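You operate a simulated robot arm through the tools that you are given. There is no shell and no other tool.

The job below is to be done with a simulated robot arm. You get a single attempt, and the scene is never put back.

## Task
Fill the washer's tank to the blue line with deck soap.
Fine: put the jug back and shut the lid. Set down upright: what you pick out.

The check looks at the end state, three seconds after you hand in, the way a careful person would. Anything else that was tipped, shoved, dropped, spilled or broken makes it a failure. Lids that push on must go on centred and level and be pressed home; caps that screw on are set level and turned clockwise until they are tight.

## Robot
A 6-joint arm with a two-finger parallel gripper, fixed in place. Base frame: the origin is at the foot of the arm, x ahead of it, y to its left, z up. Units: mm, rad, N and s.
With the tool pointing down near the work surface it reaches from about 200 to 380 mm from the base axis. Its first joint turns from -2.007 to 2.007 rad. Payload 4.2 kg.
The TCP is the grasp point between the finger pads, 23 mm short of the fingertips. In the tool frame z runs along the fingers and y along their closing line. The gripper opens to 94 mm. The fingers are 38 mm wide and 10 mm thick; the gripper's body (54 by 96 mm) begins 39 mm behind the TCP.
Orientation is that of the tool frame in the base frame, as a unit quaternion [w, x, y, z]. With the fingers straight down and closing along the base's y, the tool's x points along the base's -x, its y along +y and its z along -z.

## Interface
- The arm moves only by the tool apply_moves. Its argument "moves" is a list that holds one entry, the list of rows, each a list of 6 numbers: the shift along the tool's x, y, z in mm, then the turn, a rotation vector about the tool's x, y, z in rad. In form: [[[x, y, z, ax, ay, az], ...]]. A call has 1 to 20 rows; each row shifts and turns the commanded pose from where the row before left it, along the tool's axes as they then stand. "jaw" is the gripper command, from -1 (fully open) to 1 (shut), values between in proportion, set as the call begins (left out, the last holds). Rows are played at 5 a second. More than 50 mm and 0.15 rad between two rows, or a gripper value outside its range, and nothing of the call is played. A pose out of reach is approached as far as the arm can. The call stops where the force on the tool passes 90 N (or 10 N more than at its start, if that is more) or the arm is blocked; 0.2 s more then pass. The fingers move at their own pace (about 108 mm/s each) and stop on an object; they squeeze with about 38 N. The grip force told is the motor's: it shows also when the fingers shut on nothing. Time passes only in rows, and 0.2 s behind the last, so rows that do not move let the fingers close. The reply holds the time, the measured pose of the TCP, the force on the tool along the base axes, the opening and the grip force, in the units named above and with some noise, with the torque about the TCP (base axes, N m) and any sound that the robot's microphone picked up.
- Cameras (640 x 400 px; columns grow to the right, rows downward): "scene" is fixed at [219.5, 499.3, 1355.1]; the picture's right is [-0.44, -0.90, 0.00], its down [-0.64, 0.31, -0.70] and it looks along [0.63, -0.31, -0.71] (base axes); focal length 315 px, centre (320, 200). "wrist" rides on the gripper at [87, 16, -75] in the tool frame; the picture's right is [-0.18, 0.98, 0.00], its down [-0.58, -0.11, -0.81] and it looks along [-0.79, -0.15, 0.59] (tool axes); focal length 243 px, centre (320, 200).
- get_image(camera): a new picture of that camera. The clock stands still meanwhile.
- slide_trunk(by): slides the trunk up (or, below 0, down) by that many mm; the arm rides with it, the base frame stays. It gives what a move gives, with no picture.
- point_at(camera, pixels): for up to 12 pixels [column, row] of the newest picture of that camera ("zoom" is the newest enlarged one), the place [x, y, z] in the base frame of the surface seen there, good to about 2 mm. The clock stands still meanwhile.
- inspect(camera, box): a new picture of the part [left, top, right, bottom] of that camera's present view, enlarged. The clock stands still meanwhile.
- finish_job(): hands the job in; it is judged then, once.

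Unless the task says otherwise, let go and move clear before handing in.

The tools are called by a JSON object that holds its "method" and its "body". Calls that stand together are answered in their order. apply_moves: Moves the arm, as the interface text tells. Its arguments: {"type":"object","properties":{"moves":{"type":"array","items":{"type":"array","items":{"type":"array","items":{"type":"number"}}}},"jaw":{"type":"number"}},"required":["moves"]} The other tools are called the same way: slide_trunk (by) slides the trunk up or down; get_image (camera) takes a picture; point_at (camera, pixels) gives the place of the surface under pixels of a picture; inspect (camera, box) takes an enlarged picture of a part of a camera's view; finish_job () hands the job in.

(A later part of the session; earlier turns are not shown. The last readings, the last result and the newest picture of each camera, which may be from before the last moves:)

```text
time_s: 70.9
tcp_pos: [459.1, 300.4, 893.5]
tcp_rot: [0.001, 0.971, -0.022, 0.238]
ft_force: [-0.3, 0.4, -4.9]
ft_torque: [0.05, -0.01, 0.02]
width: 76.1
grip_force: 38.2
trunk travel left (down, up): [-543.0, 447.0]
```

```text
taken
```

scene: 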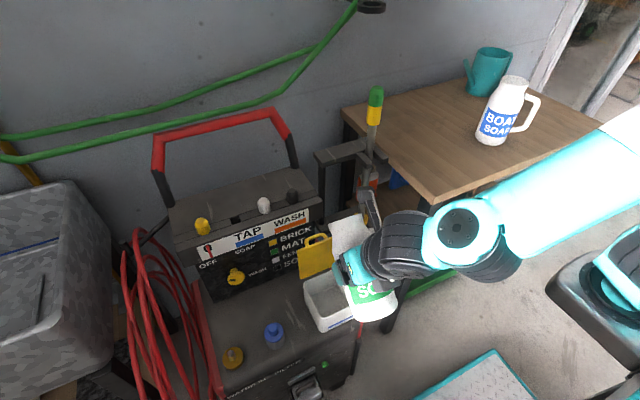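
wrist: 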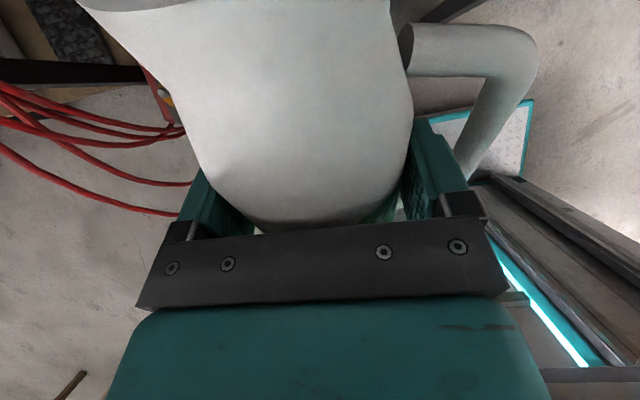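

The hand holds at (459,300,893), slightly short of the command because of the inner limit, but that's fine for the pour. I'll lower the trunk 133 mm to bring the jug just above the tank.

{"method": "slide_trunk", "body": {"by": -133}}

{"method": "inspect", "body": {"camera": "scene", "box": [270, 235, 390, 345]}}

{"method": "get_image", "body": {"camera": "scene"}}

```text
time_s: 72.5
tcp_pos: [457.8, 301.1, 759.6]
tcp_rot: [0.001, 0.971, -0.021, 0.239]
ft_force: [0.5, -0.2, -5.0]
ft_torque: [0.06, -0.03, 0.02]
width: 76.0
grip_force: 37.9
trunk travel left (down, up): [-410.0, 580.0]
```

```text
3.64 times, centred on (330, 290) of scene
```

zoom: 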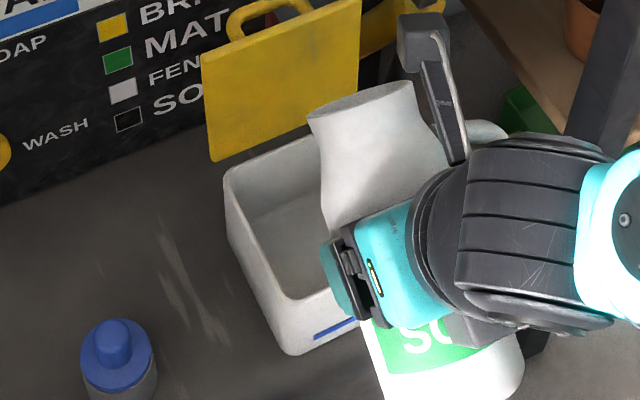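

```text
taken
```

scene: 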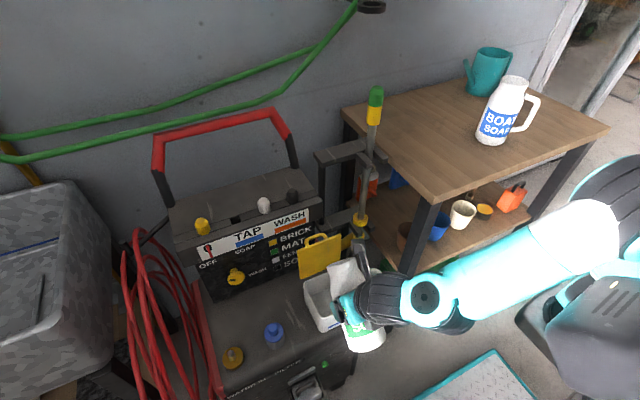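

The jug mouth now hangs over the tank with its rim at zoom (307–412, 82–117), and part of the tank's floor is visible at (280,230). I'll measure the rim and tank to place the stream.

{"method": "point_at", "body": {"camera": "zoom", "pixels": [[311, 122], [335, 105], [375, 90], [410, 86], [340, 150], [420, 130], [280, 230], [300, 265], [240, 190], [310, 290], [345, 60], [365, 215]]}}

```text
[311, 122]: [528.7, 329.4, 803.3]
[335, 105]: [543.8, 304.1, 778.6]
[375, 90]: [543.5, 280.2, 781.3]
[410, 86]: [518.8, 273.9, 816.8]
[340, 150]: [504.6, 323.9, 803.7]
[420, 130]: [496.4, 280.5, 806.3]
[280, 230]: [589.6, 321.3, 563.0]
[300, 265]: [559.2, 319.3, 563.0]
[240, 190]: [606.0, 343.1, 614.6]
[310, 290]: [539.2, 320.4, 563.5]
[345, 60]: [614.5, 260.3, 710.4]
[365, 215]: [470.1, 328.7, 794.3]
```

The lower lip is at about (545,301,778), close to what I computed. I'll come down 52 mm so the lip is about 60 mm above the tank's rim, then tilt gently to about 64°, still short of pouring.

{"method": "slide_trunk", "body": {"by": -52}}

{"method": "apply_moves", "body": {"moves": [[[0, 0, 0, 0, -0.06, 0], [0, 0, 0, 0, -0.06, 0], [0, 0, 0, 0, -0.06, 0], [0, 0, 0, 0, 0, 0], [0, 0, 0, 0, 0, 0]]]}}

{"method": "inspect", "body": {"camera": "scene", "box": [270, 235, 390, 345]}}

```text
time_s: 73.5
tcp_pos: [457.4, 300.8, 709.2]
tcp_rot: [0.0, 0.971, -0.018, 0.239]
ft_force: [0.0, 0.0, -4.7]
ft_torque: [0.05, -0.01, 0.03]
width: 76.0
grip_force: 38.1
trunk travel left (down, up): [-358.0, 632.0]
```

```text
time_s: 74.7
tcp_pos: [451.2, 306.1, 707.3]
tcp_rot: [-0.003, 0.989, -0.009, 0.15]
ft_force: [-0.3, -0.1, -4.8]
ft_torque: [0.05, -0.03, -0.01]
width: 76.1
grip_force: 37.5
trunk travel left (down, up): [-358.0, 632.0]
```

```text
3.64 times, centred on (330, 290) of scene
```

zoom: 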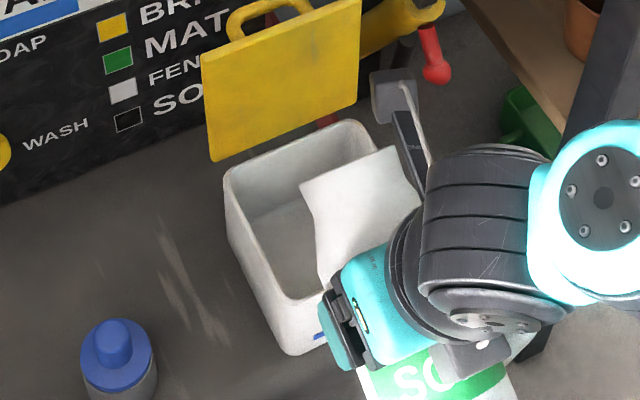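

The jug is tilted about 64° with its lip over the tank at about (543,306). I'll tilt on in small steps with pauses, watching the load and the tank.

{"method": "apply_moves", "body": {"moves": [[[0, 0, 0, 0, -0.035, 0], [0, 0, 0, 0, 0, 0], [0, 0, 0, 0, -0.035, 0], [0, 0, 0, 0, 0, 0], [0, 0, 0, 0, 0, 0], [0, 0, 0, 0, 0, 0]]]}}

{"method": "inspect", "body": {"camera": "scene", "box": [270, 235, 390, 345]}}

```text
time_s: 76.1
tcp_pos: [451.0, 305.2, 707.7]
tcp_rot: [-0.003, 0.993, -0.009, 0.116]
ft_force: [0.0, 0.0, -5.8]
ft_torque: [0.08, -0.09, 0.0]
width: 76.2
grip_force: 37.6
trunk travel left (down, up): [-358.0, 632.0]
```

```text
3.64 times, centred on (330, 290) of scene
```

zoom: 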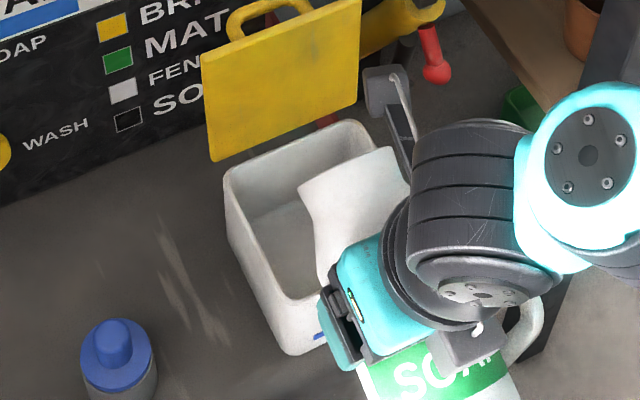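

At about 68° nothing is flowing and the load is unchanged. Another 2° step with a pause.

{"method": "apply_moves", "body": {"moves": [[[0, 0, 0, 0, -0.02, 0], [0, 0, 0, 0, 0, 0], [0, 0, 0, 0, -0.015, 0], [0, 0, 0, 0, 0, 0], [0, 0, 0, 0, 0, 0], [0, 0, 0, 0, 0, 0]]]}}

{"method": "inspect", "body": {"camera": "scene", "box": [270, 235, 390, 345]}}

```text
time_s: 77.5
tcp_pos: [451.6, 304.8, 707.9]
tcp_rot: [-0.003, 0.995, -0.009, 0.097]
ft_force: [-0.3, -0.3, -5.6]
ft_torque: [0.01, -0.05, 0.0]
width: 76.0
grip_force: 38.0
trunk travel left (down, up): [-358.0, 632.0]
```

```text
3.64 times, centred on (330, 290) of scene
```

zoom: 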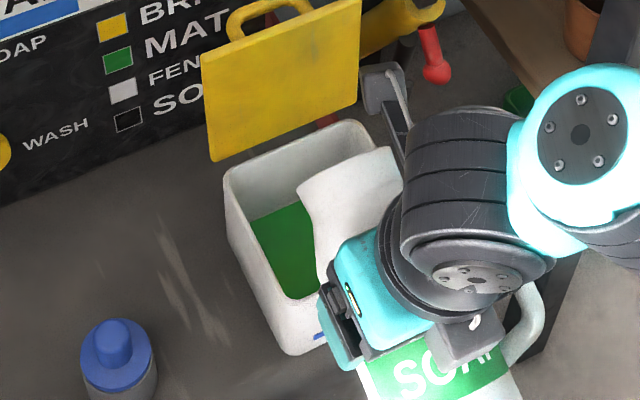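

Soap has begun to cover the tank's floor, green at zoom (285,245). I'll read its level.

{"method": "point_at", "body": {"camera": "zoom", "pixels": [[275, 225], [280, 240], [290, 250], [300, 270], [305, 285], [290, 220], [262, 230], [270, 250]]}}

```text
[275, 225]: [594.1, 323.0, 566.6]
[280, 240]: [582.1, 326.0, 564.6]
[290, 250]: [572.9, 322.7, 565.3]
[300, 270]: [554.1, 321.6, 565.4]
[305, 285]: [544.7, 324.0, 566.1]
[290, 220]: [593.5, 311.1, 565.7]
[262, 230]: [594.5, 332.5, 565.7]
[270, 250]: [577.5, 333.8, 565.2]
```

The level is about 565.6, with the floor at 563.3. Each degree should add roughly 2 mm toward the 585 line, so I'll tilt 3° more with pauses.

{"method": "apply_moves", "body": {"moves": [[[0, 0, 0, 0, -0.0175, 0], [0, 0, 0, 0, 0, 0], [0, 0, 0, 0, -0.0175, 0], [0, 0, 0, 0, 0, 0], [0, 0, 0, 0, -0.0175, 0], [0, 0, 0, 0, 0, 0], [0, 0, 0, 0, 0, 0], [0, 0, 0, 0, 0, 0], [0, 0, 0, 0, 0, 0]]]}}

{"method": "inspect", "body": {"camera": "scene", "box": [270, 235, 390, 345]}}

{"method": "point_at", "body": {"camera": "zoom", "pixels": [[275, 225], [280, 240], [290, 250], [300, 270], [305, 285], [290, 220], [262, 230], [270, 250], [280, 215], [285, 260]]}}

```text
time_s: 79.5
tcp_pos: [450.8, 305.1, 707.1]
tcp_rot: [-0.003, 0.997, -0.011, 0.072]
ft_force: [-0.6, -0.4, -4.6]
ft_torque: [0.04, -0.03, 0.02]
width: 76.2
grip_force: 37.8
trunk travel left (down, up): [-358.0, 632.0]
```

```text
3.64 times, centred on (330, 290) of scene
```

zoom: 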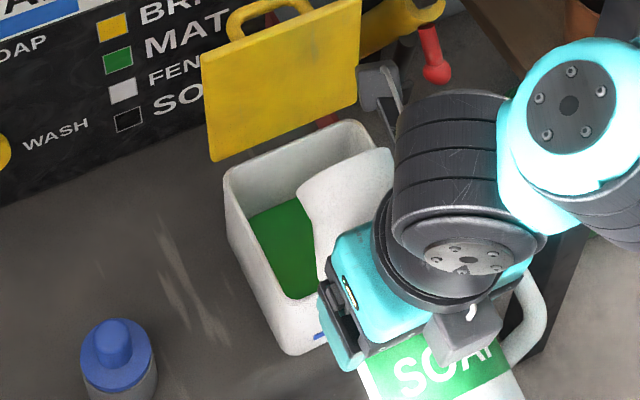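

```text
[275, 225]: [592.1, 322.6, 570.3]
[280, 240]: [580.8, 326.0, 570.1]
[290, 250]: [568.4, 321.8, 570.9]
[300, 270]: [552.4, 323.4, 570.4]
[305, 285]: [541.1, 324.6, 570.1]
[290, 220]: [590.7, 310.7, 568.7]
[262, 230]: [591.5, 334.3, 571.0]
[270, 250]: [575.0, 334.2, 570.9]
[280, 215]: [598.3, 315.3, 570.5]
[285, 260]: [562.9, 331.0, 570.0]
```

The level is now about 570.3 and rising as planned, with no spill visible. Another 3° the same way.

{"method": "apply_moves", "body": {"moves": [[[0, 0, 0, 0, -0.0175, 0], [0, 0, 0, 0, 0, 0], [0, 0, 0, 0, -0.0175, 0], [0, 0, 0, 0, 0, 0], [0, 0, 0, 0, -0.0175, 0], [0, 0, 0, 0, 0, 0], [0, 0, 0, 0, 0, 0], [0, 0, 0, 0, 0, 0], [0, 0, 0, 0, 0, 0], [0, 0, 0, 0, 0, 0]]]}}

{"method": "inspect", "body": {"camera": "scene", "box": [270, 235, 390, 345]}}

{"method": "point_at", "body": {"camera": "zoom", "pixels": [[275, 225], [280, 240], [290, 250], [300, 270], [305, 285], [290, 220], [262, 230], [270, 250], [280, 215], [285, 260]]}}

```text
time_s: 81.7
tcp_pos: [451.0, 305.9, 706.1]
tcp_rot: [-0.005, 0.999, -0.01, 0.045]
ft_force: [-0.2, -0.2, -4.2]
ft_torque: [0.05, -0.04, -0.04]
width: 76.4
grip_force: 38.5
trunk travel left (down, up): [-358.0, 632.0]
```

```text
3.64 times, centred on (330, 290) of scene
```

zoom: 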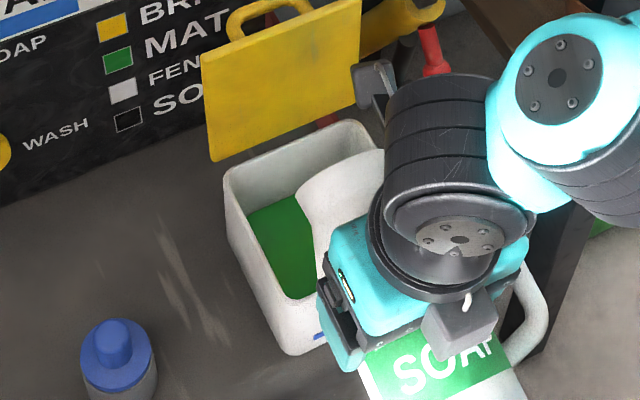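

```text
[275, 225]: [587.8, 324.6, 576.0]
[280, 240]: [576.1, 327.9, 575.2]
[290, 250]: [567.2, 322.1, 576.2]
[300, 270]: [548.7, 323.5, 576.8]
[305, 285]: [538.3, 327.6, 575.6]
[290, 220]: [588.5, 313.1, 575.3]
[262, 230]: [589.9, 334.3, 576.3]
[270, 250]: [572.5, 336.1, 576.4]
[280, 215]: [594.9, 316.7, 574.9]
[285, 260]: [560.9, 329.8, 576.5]
```

The level is about 575.9, up 5.6 mm for 3°. I'll add 3° more, then fine-tune to the line at about 584.7.

{"method": "apply_moves", "body": {"moves": [[[0, 0, 0, 0, -0.0175, 0], [0, 0, 0, 0, 0, 0], [0, 0, 0, 0, -0.0175, 0], [0, 0, 0, 0, 0, 0], [0, 0, 0, 0, -0.0145, 0], [0, 0, 0, 0, 0, 0], [0, 0, 0, 0, 0, 0], [0, 0, 0, 0, 0, 0], [0, 0, 0, 0, 0, 0], [0, 0, 0, 0, 0, 0]]]}}

{"method": "inspect", "body": {"camera": "scene", "box": [270, 235, 390, 345]}}

{"method": "point_at", "body": {"camera": "zoom", "pixels": [[275, 225], [280, 240], [290, 250], [300, 270], [305, 285], [290, 220], [262, 230], [270, 250], [280, 215], [285, 260]]}}

```text
time_s: 83.9
tcp_pos: [450.0, 304.4, 707.2]
tcp_rot: [-0.004, 1.0, -0.009, 0.021]
ft_force: [0.7, 0.2, -2.8]
ft_torque: [0.04, -0.06, 0.01]
width: 75.7
grip_force: 37.8
trunk travel left (down, up): [-358.0, 632.0]
```

```text
3.64 times, centred on (330, 290) of scene
```

zoom: 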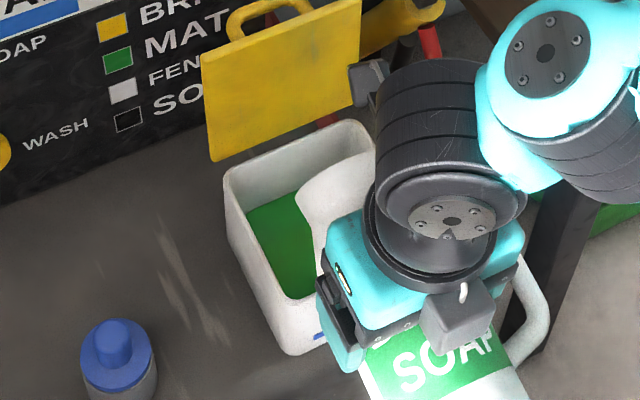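

```text
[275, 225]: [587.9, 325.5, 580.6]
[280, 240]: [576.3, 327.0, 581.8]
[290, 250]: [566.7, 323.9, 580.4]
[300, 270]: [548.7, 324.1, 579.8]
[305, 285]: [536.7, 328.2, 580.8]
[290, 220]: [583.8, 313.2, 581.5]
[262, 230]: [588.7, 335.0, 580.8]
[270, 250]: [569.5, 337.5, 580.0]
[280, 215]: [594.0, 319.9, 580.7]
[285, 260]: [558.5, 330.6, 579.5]
```

The level is about 580.6. Before the last bit, I'll zoom closely on the visible end of the blue line to get its exact height.

{"method": "apply_moves", "body": {"moves": [[[0, 0, 0, 0, -0.0125, 0], [0, 0, 0, 0, 0, 0], [0, 0, 0, 0, -0.0125, 0], [0, 0, 0, 0, 0, 0], [0, 0, 0, 0, 0, 0], [0, 0, 0, 0, 0, 0], [0, 0, 0, 0, 0, 0], [0, 0, 0, 0, 0, 0]]]}}

{"method": "inspect", "body": {"camera": "scene", "box": [270, 235, 390, 345]}}

{"method": "point_at", "body": {"camera": "zoom", "pixels": [[275, 225], [280, 240], [290, 250], [300, 270], [305, 285], [290, 220], [262, 230], [270, 250], [280, 215], [285, 260]]}}

{"method": "inspect", "body": {"camera": "scene", "box": [315, 312, 347, 332]}}

```text
time_s: 85.7
tcp_pos: [452.2, 303.8, 706.5]
tcp_rot: [-0.004, 1.0, -0.01, 0.009]
ft_force: [0.3, -0.6, -2.9]
ft_torque: [0.03, -0.04, 0.04]
width: 75.8
grip_force: 37.9
trunk travel left (down, up): [-358.0, 632.0]
```

```text
3.64 times, centred on (330, 290) of scene
```

zoom: 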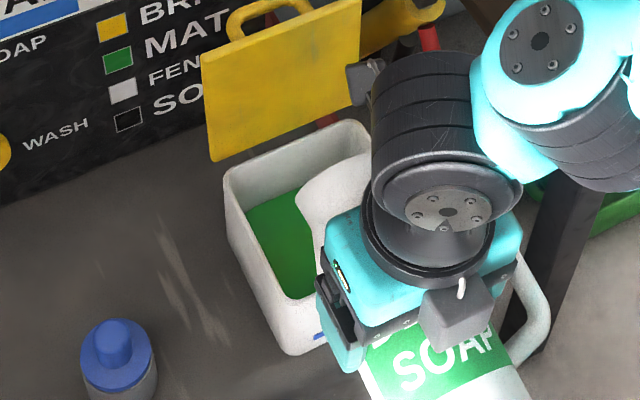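

```text
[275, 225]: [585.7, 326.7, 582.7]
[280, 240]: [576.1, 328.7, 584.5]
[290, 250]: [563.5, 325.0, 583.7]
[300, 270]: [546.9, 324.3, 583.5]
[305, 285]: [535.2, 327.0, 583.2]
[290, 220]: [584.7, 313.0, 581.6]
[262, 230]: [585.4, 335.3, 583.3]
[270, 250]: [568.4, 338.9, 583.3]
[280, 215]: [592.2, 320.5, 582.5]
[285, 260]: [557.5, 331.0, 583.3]
```

```text
16.00 times, centred on (331, 322) of scene
```

zoom: 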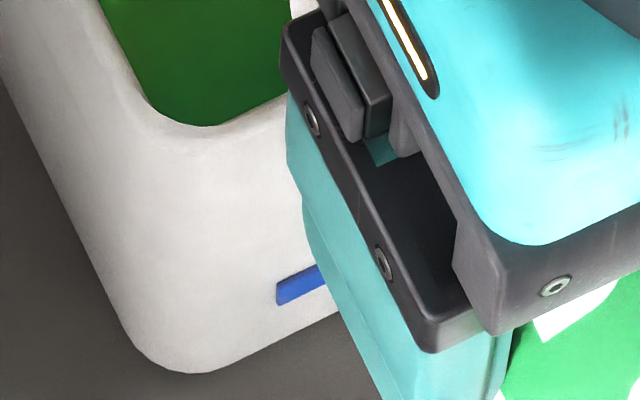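

The level averages about 583.2. I'll read the line's top, middle and bottom edges in this close zoom.

{"method": "point_at", "body": {"camera": "zoom", "pixels": [[285, 290], [300, 283], [312, 278], [290, 280], [305, 272], [283, 302], [300, 296], [315, 288], [320, 268], [295, 285]]}}

```text
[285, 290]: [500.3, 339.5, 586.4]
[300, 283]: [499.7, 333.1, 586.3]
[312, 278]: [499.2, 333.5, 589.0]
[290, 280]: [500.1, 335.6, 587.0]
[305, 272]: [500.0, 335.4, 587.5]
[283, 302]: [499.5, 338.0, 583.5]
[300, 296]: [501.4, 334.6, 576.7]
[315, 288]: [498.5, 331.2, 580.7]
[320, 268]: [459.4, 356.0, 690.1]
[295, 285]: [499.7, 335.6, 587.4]
```

The line reads roughly 583–588, centred near 585.5, and the soap is at about 583.2. One last small tilt of about 1° should bring it to the line's middle.

{"method": "apply_moves", "body": {"moves": [[[0, 0, 0, 0, -0.008, 0], [0, 0, 0, 0, 0, 0], [0, 0, 0, 0, -0.008, 0], [0, 0, 0, 0, 0, 0], [0, 0, 0, 0, 0, 0], [0, 0, 0, 0, 0, 0], [0, 0, 0, 0, 0, 0]]]}}

{"method": "inspect", "body": {"camera": "scene", "box": [300, 265, 360, 305]}}

```text
time_s: 87.3
tcp_pos: [451.2, 306.2, 707.2]
tcp_rot: [-0.004, 1.0, -0.01, 0.001]
ft_force: [-0.9, 0.8, -2.3]
ft_torque: [0.02, -0.05, 0.02]
width: 75.7
grip_force: 38.2
trunk travel left (down, up): [-358.0, 632.0]
```

```text
10.00 times, centred on (330, 285) of scene
```

zoom: 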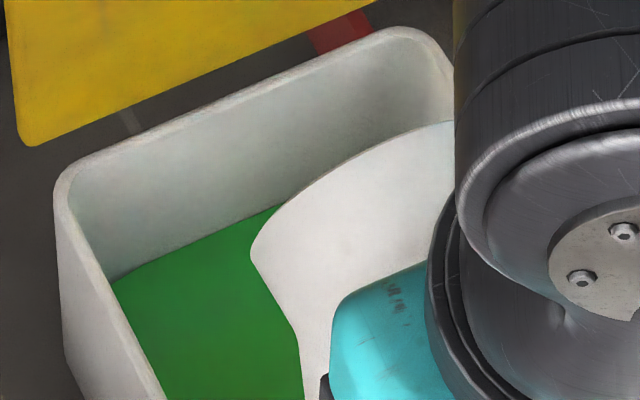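

{"method": "point_at", "body": {"camera": "zoom", "pixels": [[140, 290], [180, 270], [220, 260], [170, 320], [200, 340], [240, 330], [260, 360], [200, 380], [150, 330], [240, 290], [280, 380], [230, 235]]}}

```text
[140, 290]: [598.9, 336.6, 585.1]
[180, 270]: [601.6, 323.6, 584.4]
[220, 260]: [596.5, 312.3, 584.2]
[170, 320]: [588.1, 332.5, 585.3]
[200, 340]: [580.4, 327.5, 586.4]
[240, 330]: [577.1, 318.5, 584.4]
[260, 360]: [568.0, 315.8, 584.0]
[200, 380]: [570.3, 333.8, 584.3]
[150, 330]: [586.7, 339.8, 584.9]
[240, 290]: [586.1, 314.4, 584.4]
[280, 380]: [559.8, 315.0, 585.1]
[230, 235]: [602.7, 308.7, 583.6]
```

The soap averages z≈584.7, right on the blue line's middle. I'll tilt the jug back now to stop the flow.

{"method": "apply_moves", "body": {"moves": [[[0, 0, 0, 0, 0.08, 0], [0, 0, 0, 0, 0.08, 0], [0, 0, 0, 0, 0.08, 0], [0, 0, 0, 0, 0.08, 0], [0, 0, 0, 0, 0.08, 0], [0, 0, 0, 0, 0, 0], [0, 0, 0, 0, 0, 0]]]}}

{"method": "get_image", "body": {"camera": "scene"}}

{"method": "inspect", "body": {"camera": "scene", "box": [270, 235, 390, 345]}}

```text
time_s: 88.9
tcp_pos: [450.7, 305.8, 707.7]
tcp_rot: [-0.002, 0.98, -0.01, 0.199]
ft_force: [0.6, 0.6, -2.0]
ft_torque: [0.04, -0.04, 0.02]
width: 76.0
grip_force: 38.2
trunk travel left (down, up): [-358.0, 632.0]
```

```text
taken
```

scene: 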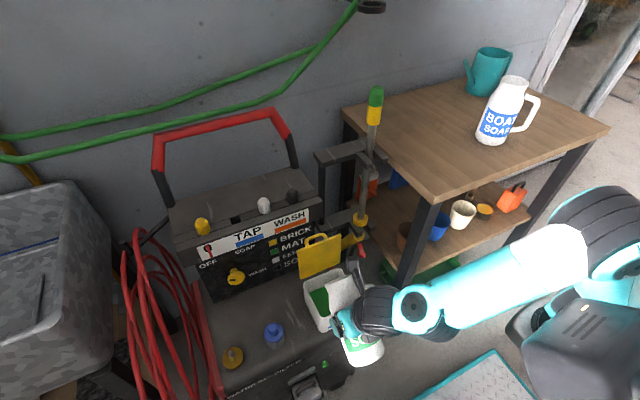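

```text
3.64 times, centred on (330, 290) of scene
```

zoom: 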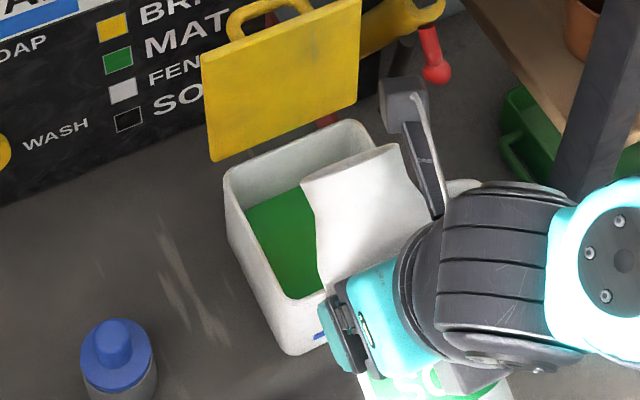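

Flow has stopped and the jug is back to about 58°, with soap only in the tank. I'll raise it 185 mm.

{"method": "slide_trunk", "body": {"by": 185}}

{"method": "inspect", "body": {"camera": "scene", "box": [270, 235, 390, 345]}}

```text
time_s: 90.9
tcp_pos: [450.2, 304.6, 893.0]
tcp_rot: [-0.002, 0.98, -0.01, 0.199]
ft_force: [-0.5, 1.1, -2.6]
ft_torque: [0.03, -0.03, 0.01]
width: 75.8
grip_force: 38.1
trunk travel left (down, up): [-543.0, 447.0]
```

```text
3.64 times, centred on (330, 290) of scene
```

zoom: 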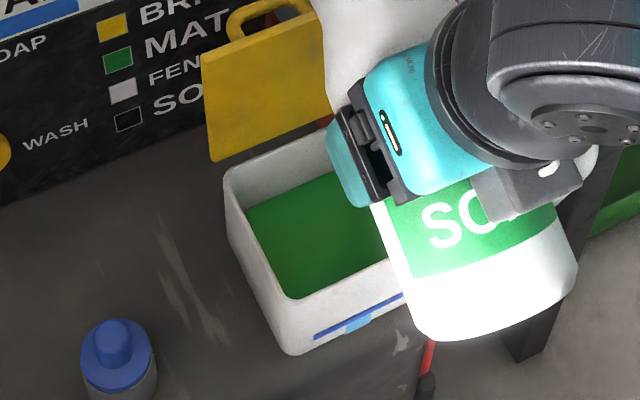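

The tank looks right, but a light-blue patch shows below the blue line at zoom (358,322). I'll look at it closely.

{"method": "inspect", "body": {"camera": "scene", "box": [320, 305, 364, 335]}}

{"method": "point_at", "body": {"camera": "zoom", "pixels": [[320, 200], [300, 200], [280, 200], [200, 240]]}}

```text
13.33 times, centred on (342, 320) of scene
```

zoom: 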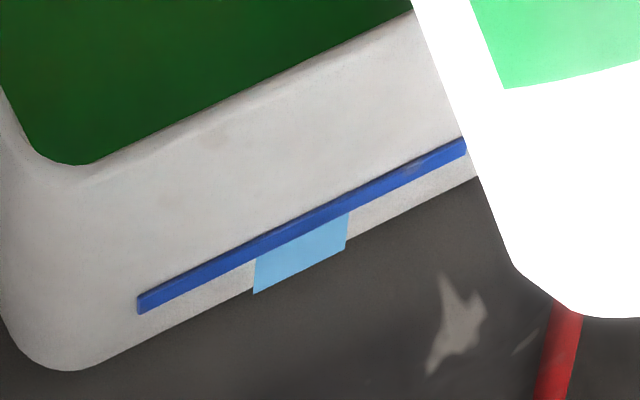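

```text
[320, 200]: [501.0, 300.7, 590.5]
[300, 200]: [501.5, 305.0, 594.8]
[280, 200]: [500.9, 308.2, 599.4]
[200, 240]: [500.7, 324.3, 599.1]
```

That light-blue rectangle sits under the middle of the line and wasn't there when the tank was empty, so it looks like a sight gauge that rises with the level. I'll measure its edges against the line.

{"method": "point_at", "body": {"camera": "zoom", "pixels": [[300, 272], [300, 262], [300, 252], [300, 246], [300, 240], [300, 234], [300, 226], [220, 273], [220, 263], [400, 182], [400, 176], [260, 290]]}}

```text
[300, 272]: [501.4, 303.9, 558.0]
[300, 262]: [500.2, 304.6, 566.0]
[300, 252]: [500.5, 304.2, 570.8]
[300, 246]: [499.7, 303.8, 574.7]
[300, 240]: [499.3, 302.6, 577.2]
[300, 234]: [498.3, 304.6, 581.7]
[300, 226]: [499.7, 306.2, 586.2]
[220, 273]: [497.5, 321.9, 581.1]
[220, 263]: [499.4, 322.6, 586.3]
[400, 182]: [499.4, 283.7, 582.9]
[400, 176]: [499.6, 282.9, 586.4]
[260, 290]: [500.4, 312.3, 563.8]
```

The gauge rises to the line's band (line centre ~585.5, soap ~584.7), so the fill is right. Now I'll take the jug back: shift sideways and yaw to the original direction, still high and tipped.

{"method": "apply_moves", "body": {"moves": [[[11.2, 14, 4.8, 0, 0, 0], [11.2, 14, 4.8, 0, 0, 0], [11.2, 14, 4.8, 0, 0, 0], [11.2, 14, 4.8, 0, 0, 0], [0, 0, 0, -0.0434, 0, 0.1023], [0, 0, 0, -0.0434, 0, 0.1023], [0, 0, 0, -0.0434, 0, 0.1023], [0, 0, 0, -0.0434, 0, 0.1023], [0, 0, 0, -0.0434, 0, 0.1023], [0, 0, 0, -0.0434, 0, 0.1023], [0, 0, 0, -0.0434, 0, 0.1023], [0, 0, 0, 0, 0, 0]]]}}

{"method": "get_image", "body": {"camera": "scene"}}

```text
time_s: 93.5
tcp_pos: [498.2, 248.8, 891.7]
tcp_rot: [0.075, 0.903, -0.382, 0.181]
ft_force: [-1.0, -0.2, -1.5]
ft_torque: [0.02, -0.04, -0.02]
width: 75.4
grip_force: 38.3
trunk travel left (down, up): [-543.0, 447.0]
```

```text
taken
```

scene: 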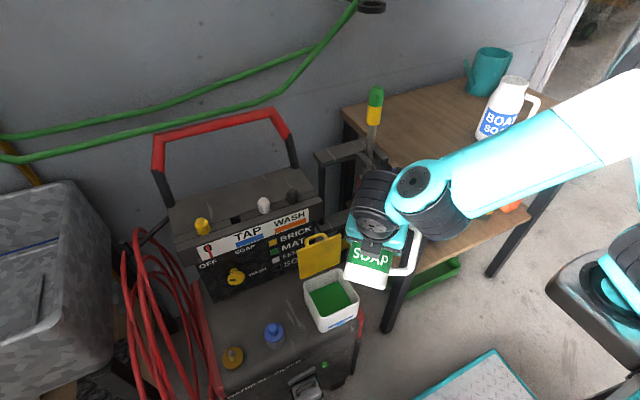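

It's back at (498,249,892), yaw -45°. I'll travel on past the wand up to (560,101,1006).

{"method": "apply_moves", "body": {"moves": [[[30.2, 10, -8, 0, 0, 0], [30.2, 10, -8, 0, 0, 0], [30.2, 10, -8, 0, 0, 0], [30.2, 10, -8, 0, 0, 0], [30.2, 10, -8, 0, 0, 0], [30.2, 10, -8, 0, 0, 0], [0, 0, 0, 0, 0, 0]]]}}

{"method": "get_image", "body": {"camera": "scene"}}

```text
time_s: 95.1
tcp_pos: [559.1, 99.3, 1004.7]
tcp_rot: [0.074, 0.903, -0.382, 0.182]
ft_force: [-0.1, 0.7, -2.7]
ft_torque: [0.01, 0.0, 0.01]
width: 75.7
grip_force: 37.9
trunk travel left (down, up): [-543.0, 447.0]
```

```text
taken
```

scene: 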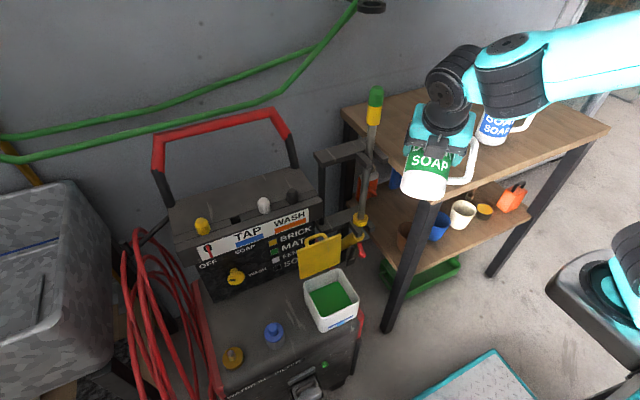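

The tank is in plain view now. I'll verify the level and the deck around it for drips, then continue uprighting the jug.

{"method": "inspect", "body": {"camera": "scene", "box": [296, 262, 368, 338]}}

{"method": "point_at", "body": {"camera": "zoom", "pixels": [[300, 150], [270, 160], [330, 170], [300, 200], [350, 190], [320, 130], [280, 190], [340, 160], [310, 180], [360, 175]]}}

```text
5.26 times, centred on (332, 300) of scene
```

zoom: 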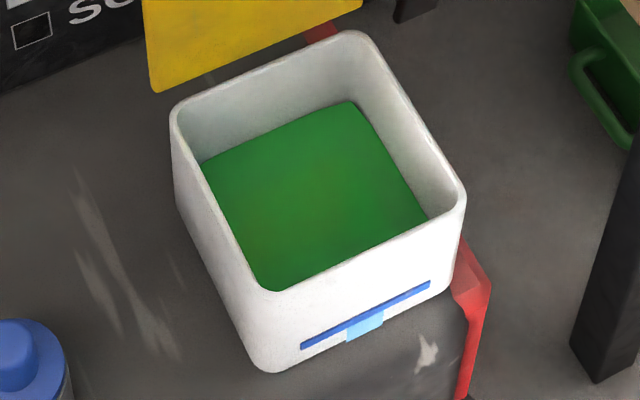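

```text
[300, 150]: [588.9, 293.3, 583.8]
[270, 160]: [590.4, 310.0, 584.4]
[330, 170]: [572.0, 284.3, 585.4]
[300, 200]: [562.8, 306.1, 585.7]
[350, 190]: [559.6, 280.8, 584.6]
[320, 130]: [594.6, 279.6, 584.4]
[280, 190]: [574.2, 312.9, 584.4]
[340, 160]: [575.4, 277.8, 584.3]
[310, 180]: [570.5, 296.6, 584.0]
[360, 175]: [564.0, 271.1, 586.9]
```

The soap averages 584.8, right at the line, and nothing is spilled on the deck. Next I'll upright the jug partly and move back toward the table.

{"method": "apply_moves", "body": {"moves": [[[0, 0, 0, 0, 0.1163, 0], [0, 0, 0, 0, 0.1163, 0], [0, 0, 0, 0, 0.1163, 0], [0, 0, 0, 0, 0.1163, 0], [0, 0, 0, 0, 0.1163, 0], [0, 0, 0, 0, 0, 0]]]}}

```text
time_s: 96.5
tcp_pos: [560.3, 98.8, 1005.9]
tcp_rot: [0.179, 0.813, -0.343, 0.434]
ft_force: [0.1, -0.8, -2.5]
ft_torque: [0.03, 0.0, 0.0]
width: 75.8
grip_force: 38.5
trunk travel left (down, up): [-543.0, 447.0]
```

The pitch matches the outbound pose. I'll move to the stand-off above the table's edge and finish uprighting there.

{"method": "apply_moves", "body": {"moves": [[[14.3, 6, 21.2, 0, 0, 0], [14.3, 6, 21.2, 0, 0, 0], [14.3, 6, 21.2, 0, 0, 0], [14.3, 6, 21.2, 0, 0, 0], [14.3, 6, 21.2, 0, 0, 0], [0, 0, 0, 0, 0.11, 0], [0, 0, 0, 0, 0.11, 0], [0, 0, 0, 0, 0.11, 0], [0, 0, 0, 0, 0.11, 0], [0, 0, 0, 0, 0, 0]]]}}

{"method": "get_image", "body": {"camera": "scene"}}

{"method": "get_image", "body": {"camera": "wrist"}}

```text
time_s: 98.7
tcp_pos: [627.5, -14.7, 1004.6]
tcp_rot: [0.248, 0.703, -0.297, 0.597]
ft_force: [0.3, -0.3, -2.5]
ft_torque: [0.09, -0.01, 0.02]
width: 75.6
grip_force: 37.6
trunk travel left (down, up): [-543.0, 447.0]
```

```text
taken
```

scene: 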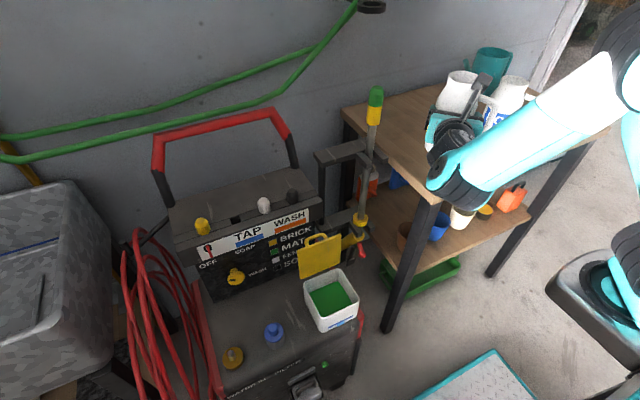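

```text
taken
```

wrist: 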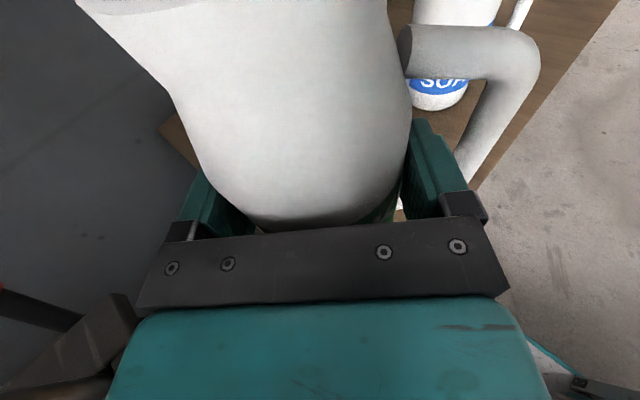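

The jug is nearly upright again. I'll trim the small orientation error, then measure its rim for level before setting it down.

{"method": "apply_moves", "body": {"moves": [[[0, 0, 0, 0.008, 0.0125, -0.007], [0, 0, 0, 0, 0, 0]]]}}

{"method": "inspect", "body": {"camera": "scene", "box": [420, 55, 520, 125]}}

```text
time_s: 99.3
tcp_pos: [628.3, -13.6, 1005.4]
tcp_rot: [0.247, 0.703, -0.296, 0.597]
ft_force: [0.7, -0.7, -2.9]
ft_torque: [0.05, 0.01, 0.0]
width: 75.7
grip_force: 38.1
trunk travel left (down, up): [-543.0, 447.0]
```

```text
5.71 times, centred on (470, 90) of scene
```

zoom: 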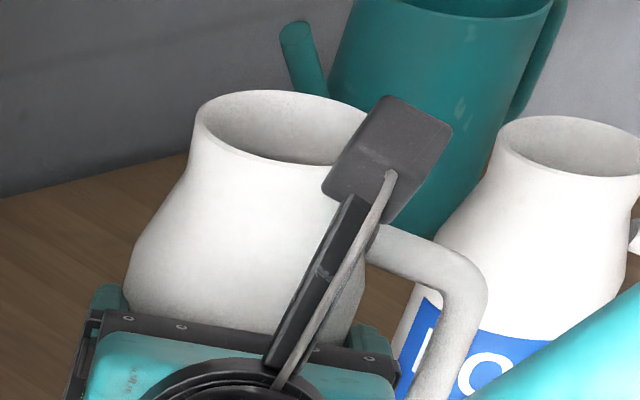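

{"method": "point_at", "body": {"camera": "zoom", "pixels": [[204, 112], [225, 98], [265, 92], [310, 95], [355, 108], [210, 137], [240, 154], [280, 163], [315, 163], [200, 125]]}}

```text
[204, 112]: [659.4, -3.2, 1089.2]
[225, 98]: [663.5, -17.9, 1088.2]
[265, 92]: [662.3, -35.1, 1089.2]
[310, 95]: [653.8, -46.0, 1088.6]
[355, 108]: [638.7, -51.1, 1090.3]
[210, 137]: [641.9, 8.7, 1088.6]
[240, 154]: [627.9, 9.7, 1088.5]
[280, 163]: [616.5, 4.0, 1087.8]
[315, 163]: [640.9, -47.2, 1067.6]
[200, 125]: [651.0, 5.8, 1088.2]
```

The rim is level within about 1° at z≈1088.8, so the jug hasn't slipped (rim minus hand is 83.8 mm, as at the grasp). I'll go forward 75 mm to stand over its original spot.

{"method": "apply_moves", "body": {"moves": [[[3.05, -0.75, 18.5, 0, 0, 0], [3.05, -0.75, 18.5, 0, 0, 0], [3.05, -0.75, 18.5, 0, 0, 0], [3.05, -0.75, 18.5, 0, 0, 0], [0, 0, 0, 0, 0, 0]]]}}

{"method": "slide_trunk", "body": {"by": -60}}

{"method": "inspect", "body": {"camera": "scene", "box": [400, 80, 500, 170]}}

```text
time_s: 100.5
tcp_pos: [682.6, -62.7, 1006.3]
tcp_rot: [0.251, 0.699, -0.29, 0.604]
ft_force: [0.2, -0.2, -2.7]
ft_torque: [0.03, 0.01, -0.02]
width: 75.5
grip_force: 37.5
trunk travel left (down, up): [-543.0, 447.0]
```

```text
time_s: 101.5
tcp_pos: [681.8, -63.9, 945.6]
tcp_rot: [0.251, 0.698, -0.29, 0.604]
ft_force: [0.1, 0.0, -2.1]
ft_torque: [0.06, -0.02, 0.02]
width: 75.2
grip_force: 38.3
trunk travel left (down, up): [-483.0, 507.0]
```

```text
4.44 times, centred on (450, 125) of scene
```

zoom: 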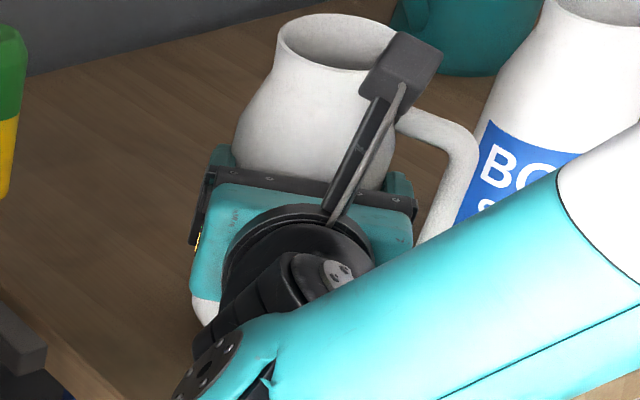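

It's over its spot at (682,-64,946), level, with the bottom about 20 mm above the table. I'll lower it slowly and watch for touch-down.

{"method": "apply_moves", "body": {"moves": [[[-9.6, 0.5, 3.5, 0, 0, 0], [-4.9, 0, 0.8, 0, 0, 0], [0, 0, 0, 0, 0, 0]]]}}

{"method": "apply_moves", "body": {"moves": [[[-2, 0, 0.3, 0, 0, 0], [0, 0, 0, 0, 0, 0]]]}}

```text
time_s: 102.3
tcp_pos: [682.9, -65.6, 931.2]
tcp_rot: [0.252, 0.698, -0.291, 0.604]
ft_force: [-0.1, 0.2, -2.4]
ft_torque: [0.07, -0.02, -0.01]
width: 75.4
grip_force: 37.9
trunk travel left (down, up): [-483.0, 507.0]
```

```text
time_s: 102.9
tcp_pos: [681.9, -65.0, 929.8]
tcp_rot: [0.251, 0.698, -0.29, 0.604]
ft_force: [-0.6, -0.4, -2.6]
ft_torque: [0.03, 0.01, 0.03]
width: 75.2
grip_force: 37.6
trunk travel left (down, up): [-483.0, 507.0]
```

No contact yet at z≈929.5. I'll keep going in 1 mm steps.

{"method": "apply_moves", "body": {"moves": [[[-1, 0, 0.15, 0, 0, 0], [-1, 0, 0.15, 0, 0, 0], [0, 0, 0, 0, 0, 0]]]}}

{"method": "apply_moves", "body": {"moves": [[[-1, 0, 0.15, 0, 0, 0], [0, 0, 0, 0, 0, 0]]]}}

```text
time_s: 103.7
tcp_pos: [683.1, -65.4, 927.9]
tcp_rot: [0.252, 0.697, -0.29, 0.605]
ft_force: [-0.5, -0.1, -2.1]
ft_torque: [0.04, -0.02, 0.0]
width: 75.1
grip_force: 38.1
trunk travel left (down, up): [-483.0, 507.0]
```

```text
time_s: 104.3
tcp_pos: [682.4, -64.1, 926.5]
tcp_rot: [0.251, 0.698, -0.29, 0.605]
ft_force: [0.0, 0.3, -3.1]
ft_torque: [0.07, 0.05, 0.0]
width: 75.4
grip_force: 38.3
trunk travel left (down, up): [-483.0, 507.0]
```

{"method": "apply_moves", "body": {"moves": [[[-0.8, 0, 0.1, 0, 0, 0], [0, 0, 0, 0, 0, 0]]]}}

{"method": "apply_moves", "body": {"moves": [[[-0.8, 0, 0.1, 0, 0, 0], [0, 0, 0, 0, 0, 0]]]}}

{"method": "inspect", "body": {"camera": "scene", "box": [400, 80, 500, 170]}}

```text
time_s: 104.9
tcp_pos: [683.1, -65.6, 928.2]
tcp_rot: [0.251, 0.698, -0.29, 0.605]
ft_force: [-1.7, 1.0, 6.3]
ft_torque: [0.33, 0.1, 0.01]
width: 75.1
grip_force: 38.2
trunk travel left (down, up): [-483.0, 507.0]
```

```text
time_s: 105.5
tcp_pos: [682.2, -65.1, 926.2]
tcp_rot: [0.252, 0.697, -0.291, 0.605]
ft_force: [1.4, -1.4, 16.7]
ft_torque: [0.41, 0.15, 0.07]
width: 75.2
grip_force: 37.6
trunk travel left (down, up): [-483.0, 507.0]
```

```text
4.44 times, centred on (450, 125) of scene
```

zoom: 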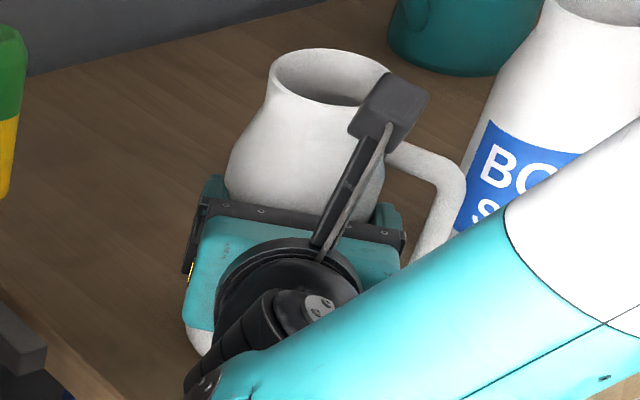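

The jug touched down: the table now pushes back with 17 N. I'll ease off 0.8 mm and open the fingers to let it stand.

{"method": "apply_moves", "body": {"moves": [[[0.8, 0, -0.1, 0, 0, 0], [0, 0, 0, 0, 0, 0]]]}}

{"method": "apply_moves", "body": {"moves": [[[0, 0, 0, 0, 0, 0], [0, 0, 0, 0, 0, 0], [0, 0, 0, 0, 0, 0]]], "jaw": -1}}

{"method": "inspect", "body": {"camera": "scene", "box": [400, 80, 500, 170]}}

{"method": "get_image", "body": {"camera": "wrist"}}

```text
time_s: 106.1
tcp_pos: [683.6, -64.9, 927.2]
tcp_rot: [0.252, 0.697, -0.291, 0.605]
ft_force: [2.5, -3.1, 15.8]
ft_torque: [0.17, -0.12, -0.01]
width: 74.7
grip_force: 37.3
trunk travel left (down, up): [-483.0, 507.0]
```

```text
time_s: 106.9
tcp_pos: [682.7, -65.0, 925.6]
tcp_rot: [0.252, 0.697, -0.291, 0.605]
ft_force: [-0.5, -0.4, -0.9]
ft_torque: [-0.01, 0.02, 0.02]
width: 93.9
grip_force: 0.0
trunk travel left (down, up): [-483.0, 507.0]
```

```text
4.44 times, centred on (450, 125) of scene
```

zoom: 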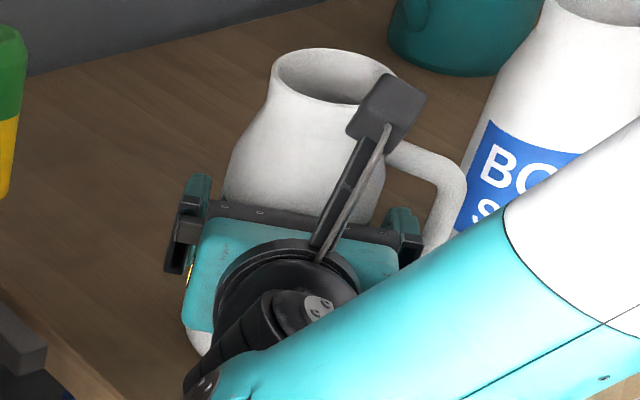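

```text
taken
```

wrist: 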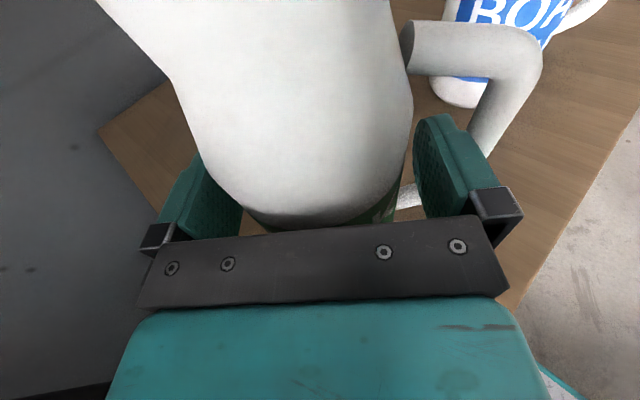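

The jug stands on its own, released and upright, with the finger free inside the loop. I'll withdraw straight back.

{"method": "apply_moves", "body": {"moves": [[[-1.4, 0, -9.9, 0, 0, 0], [-1.4, 0, -9.9, 0, 0, 0], [-2.1, 0, -14.8, 0, 0, 0], [-2.8, 0, -19.8, 0, 0, 0], [-2.9, 0, -19.8, 0, 0, 0], [0, 0, 0, 0, 0, 0]]]}}

{"method": "get_image", "body": {"camera": "wrist"}}

{"method": "inspect", "body": {"camera": "scene", "box": [400, 80, 500, 170]}}

```text
time_s: 108.3
tcp_pos: [630.1, -12.2, 926.4]
tcp_rot: [0.25, 0.7, -0.29, 0.603]
ft_force: [0.5, 0.0, -0.7]
ft_torque: [0.01, 0.02, 0.01]
width: 93.8
grip_force: 0.0
trunk travel left (down, up): [-483.0, 507.0]
```

```text
taken
```

wrist: 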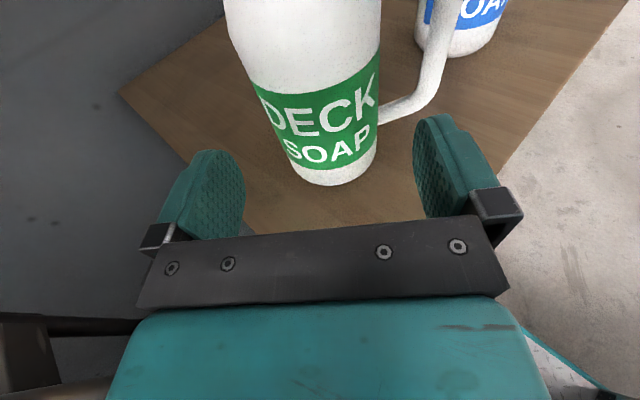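

```text
4.44 times, centred on (450, 125) of scene
```

zoom: 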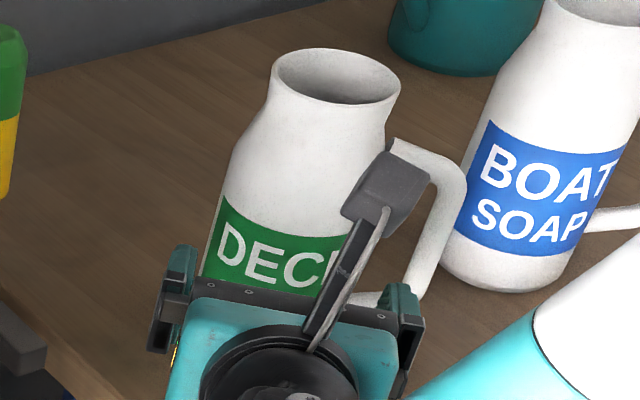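

The DECK SOAP jug stands back where it was, looking identical to the start picture. The lid comes next: I'll raise clear of the table and fold the arm back along the same route.

{"method": "slide_trunk", "body": {"by": 80}}

{"method": "apply_moves", "body": {"moves": [[[0, 0, 0, 0, -0.11, 0], [0, 0, 0, 0, -0.11, 0], [0, 0, 0, 0, -0.11, 0], [0, 0, 0, 0, -0.11, 0], [-14.3, -6, -21.2, 0, 0, 0], [-14.3, -6, -21.2, 0, 0, 0], [-14.3, -6, -21.2, 0, 0, 0], [-14.3, -6, -21.2, 0, 0, 0], [-14.3, -6, -21.2, 0, 0, 0], [0, 0, 0, 0, 0, 0]]], "jaw": 1}}

{"method": "inspect", "body": {"camera": "scene", "box": [390, 60, 550, 180]}}

```text
time_s: 109.5
tcp_pos: [631.3, -12.3, 1005.6]
tcp_rot: [0.248, 0.7, -0.289, 0.604]
ft_force: [0.8, 0.0, 0.8]
ft_torque: [0.0, 0.0, -0.02]
width: 94.2
grip_force: 0.2
trunk travel left (down, up): [-563.0, 427.0]
```

```text
time_s: 111.7
tcp_pos: [561.1, 97.8, 1003.6]
tcp_rot: [0.18, 0.815, -0.337, 0.435]
ft_force: [-0.5, 0.2, -0.5]
ft_torque: [0.0, 0.03, 0.03]
width: 0.1
grip_force: 37.6
trunk travel left (down, up): [-563.0, 427.0]
```

```text
3.33 times, centred on (470, 120) of scene
```

zoom: 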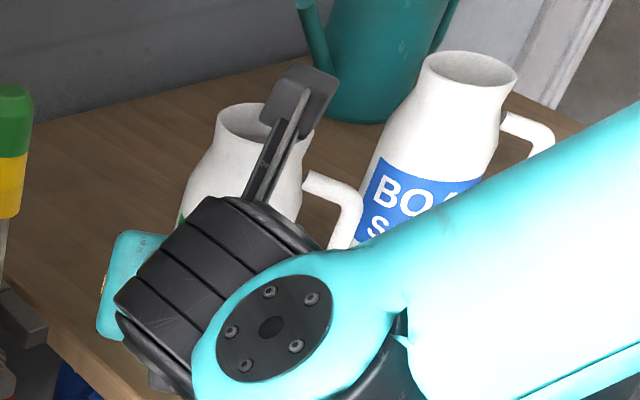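

Clear of the jugs now. I'll pitch down to about 25° and yaw to +x for the lid.

{"method": "apply_moves", "body": {"moves": [[[0, 0, 0, 0, -0.108, 0], [0, 0, 0, 0, -0.108, 0], [0, 0, 0, 0, -0.108, 0], [0, 0, 0, 0, -0.108, 0], [0, 0, 0, 0, -0.108, 0], [0, 0, 0, 0.0474, 0, -0.1017], [0, 0, 0, 0.0474, 0, -0.1017], [0, 0, 0, 0.0474, 0, -0.1017], [0, 0, 0, 0.0474, 0, -0.1017], [0, 0, 0, 0.0474, 0, -0.1017], [0, 0, 0, 0.0474, 0, -0.1017], [0, 0, 0, 0.0474, 0, -0.1017], [0, 0, 0, 0, 0, 0]]]}}

{"method": "inspect", "body": {"camera": "scene", "box": [270, 215, 390, 325]}}

{"method": "inspect", "body": {"camera": "scene", "box": [400, 60, 540, 180]}}

```text
time_s: 114.5
tcp_pos: [561.4, 100.4, 1005.5]
tcp_rot: [0.0, 0.976, 0.002, 0.218]
ft_force: [-0.7, -0.2, -1.0]
ft_torque: [-0.02, -0.01, 0.0]
width: 0.0
grip_force: 38.2
trunk travel left (down, up): [-563.0, 427.0]
```

```text
3.64 times, centred on (330, 270) of scene
```

zoom: 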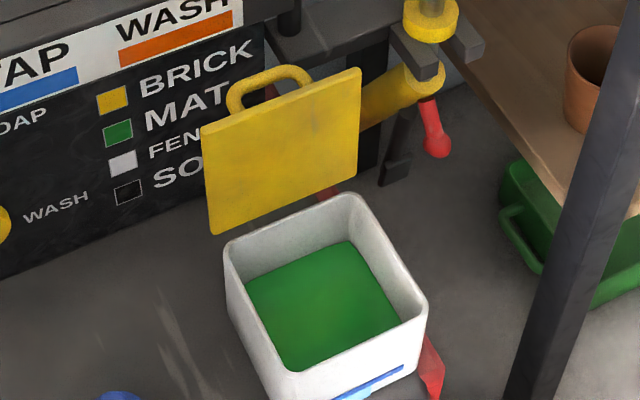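

```text
3.33 times, centred on (470, 120) of scene
```

zoom: 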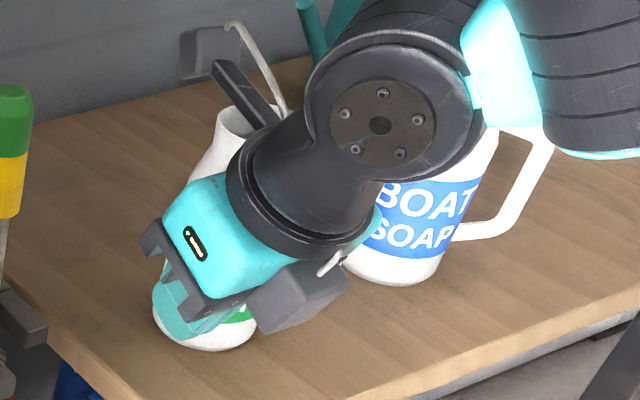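

The tool is at p=25°, yaw 0. The lid is upright with its handle on the far side, so I'll measure the lid's edge, handle, and the shelf behind it before reaching over.

{"method": "get_image", "body": {"camera": "scene"}}

{"method": "point_at", "body": {"camera": "scene", "pixels": [[298.5, 251], [340.5, 235], [300.5, 277], [320, 243], [306.6, 240], [316.3, 235], [326, 235.5], [300, 225], [320, 215], [300, 205], [293, 195], [338, 225]]}}

```text
taken
```

scene: 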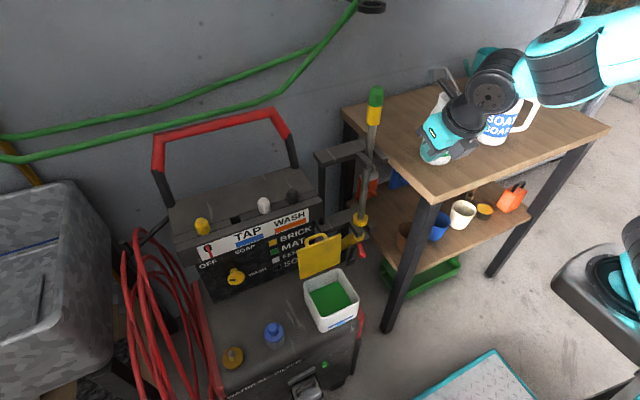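

```text
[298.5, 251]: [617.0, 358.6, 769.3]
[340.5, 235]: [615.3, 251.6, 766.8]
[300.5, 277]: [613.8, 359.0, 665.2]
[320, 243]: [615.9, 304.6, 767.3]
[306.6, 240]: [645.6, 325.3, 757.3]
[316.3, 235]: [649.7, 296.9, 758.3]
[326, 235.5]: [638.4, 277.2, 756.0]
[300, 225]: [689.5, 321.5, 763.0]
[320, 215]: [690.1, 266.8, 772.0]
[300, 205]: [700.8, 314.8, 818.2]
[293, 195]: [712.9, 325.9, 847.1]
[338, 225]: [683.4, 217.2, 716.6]
```

The lid's top edge is at (616,251–359,768), its handle spans y 277–333, and the panel is at x≈690. Beside the handle at y≈348 there's room for the closed fingers, so I'll travel there in front of the wand, at height.

{"method": "apply_moves", "body": {"moves": [[[-7.2, -35, -3.4, 0, 0, 0], [-7.2, -35, -3.4, 0, 0, 0], [0, -33.3, 0, 0, 0, 0], [0, -33.3, 0, 0, 0, 0], [0, -33.3, 0, 0, 0, 0], [7.5, -26, 3.6, 0, 0, 0], [7.5, -26, 3.6, 0, 0, 0], [7.5, -26, 3.6, 0, 0, 0], [0, 0, 0, 0, 0, 0]]]}}

{"method": "slide_trunk", "body": {"by": -180}}

{"method": "get_image", "body": {"camera": "scene"}}

{"method": "get_image", "body": {"camera": "wrist"}}

```text
time_s: 116.5
tcp_pos: [569.6, 346.7, 1003.6]
tcp_rot: [0.0, 0.976, 0.001, 0.217]
ft_force: [0.0, -0.9, 0.1]
ft_torque: [-0.02, -0.02, -0.02]
width: 0.0
grip_force: 38.6
trunk travel left (down, up): [-563.0, 427.0]
```

```text
time_s: 118.5
tcp_pos: [569.7, 346.9, 823.6]
tcp_rot: [0.001, 0.976, 0.001, 0.218]
ft_force: [-0.9, 0.1, -0.1]
ft_torque: [0.01, -0.01, 0.01]
width: 0.0
grip_force: 38.5
trunk travel left (down, up): [-383.0, 607.0]
```

```text
taken
```

scene: 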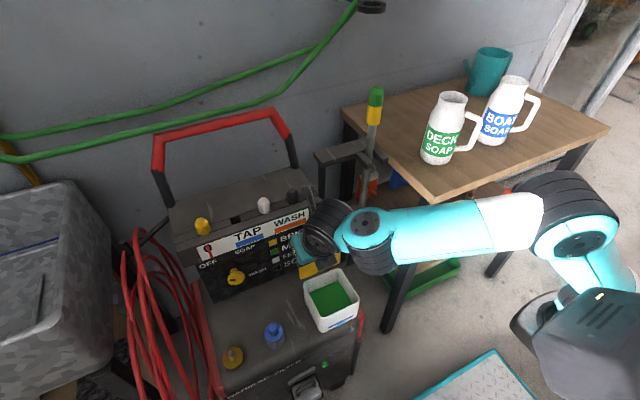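

```text
taken
```

wrist: 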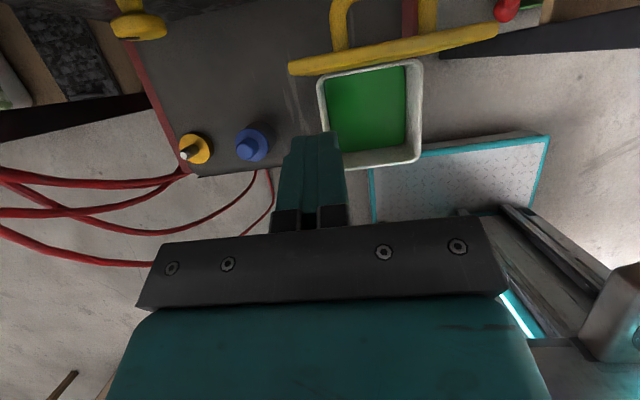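

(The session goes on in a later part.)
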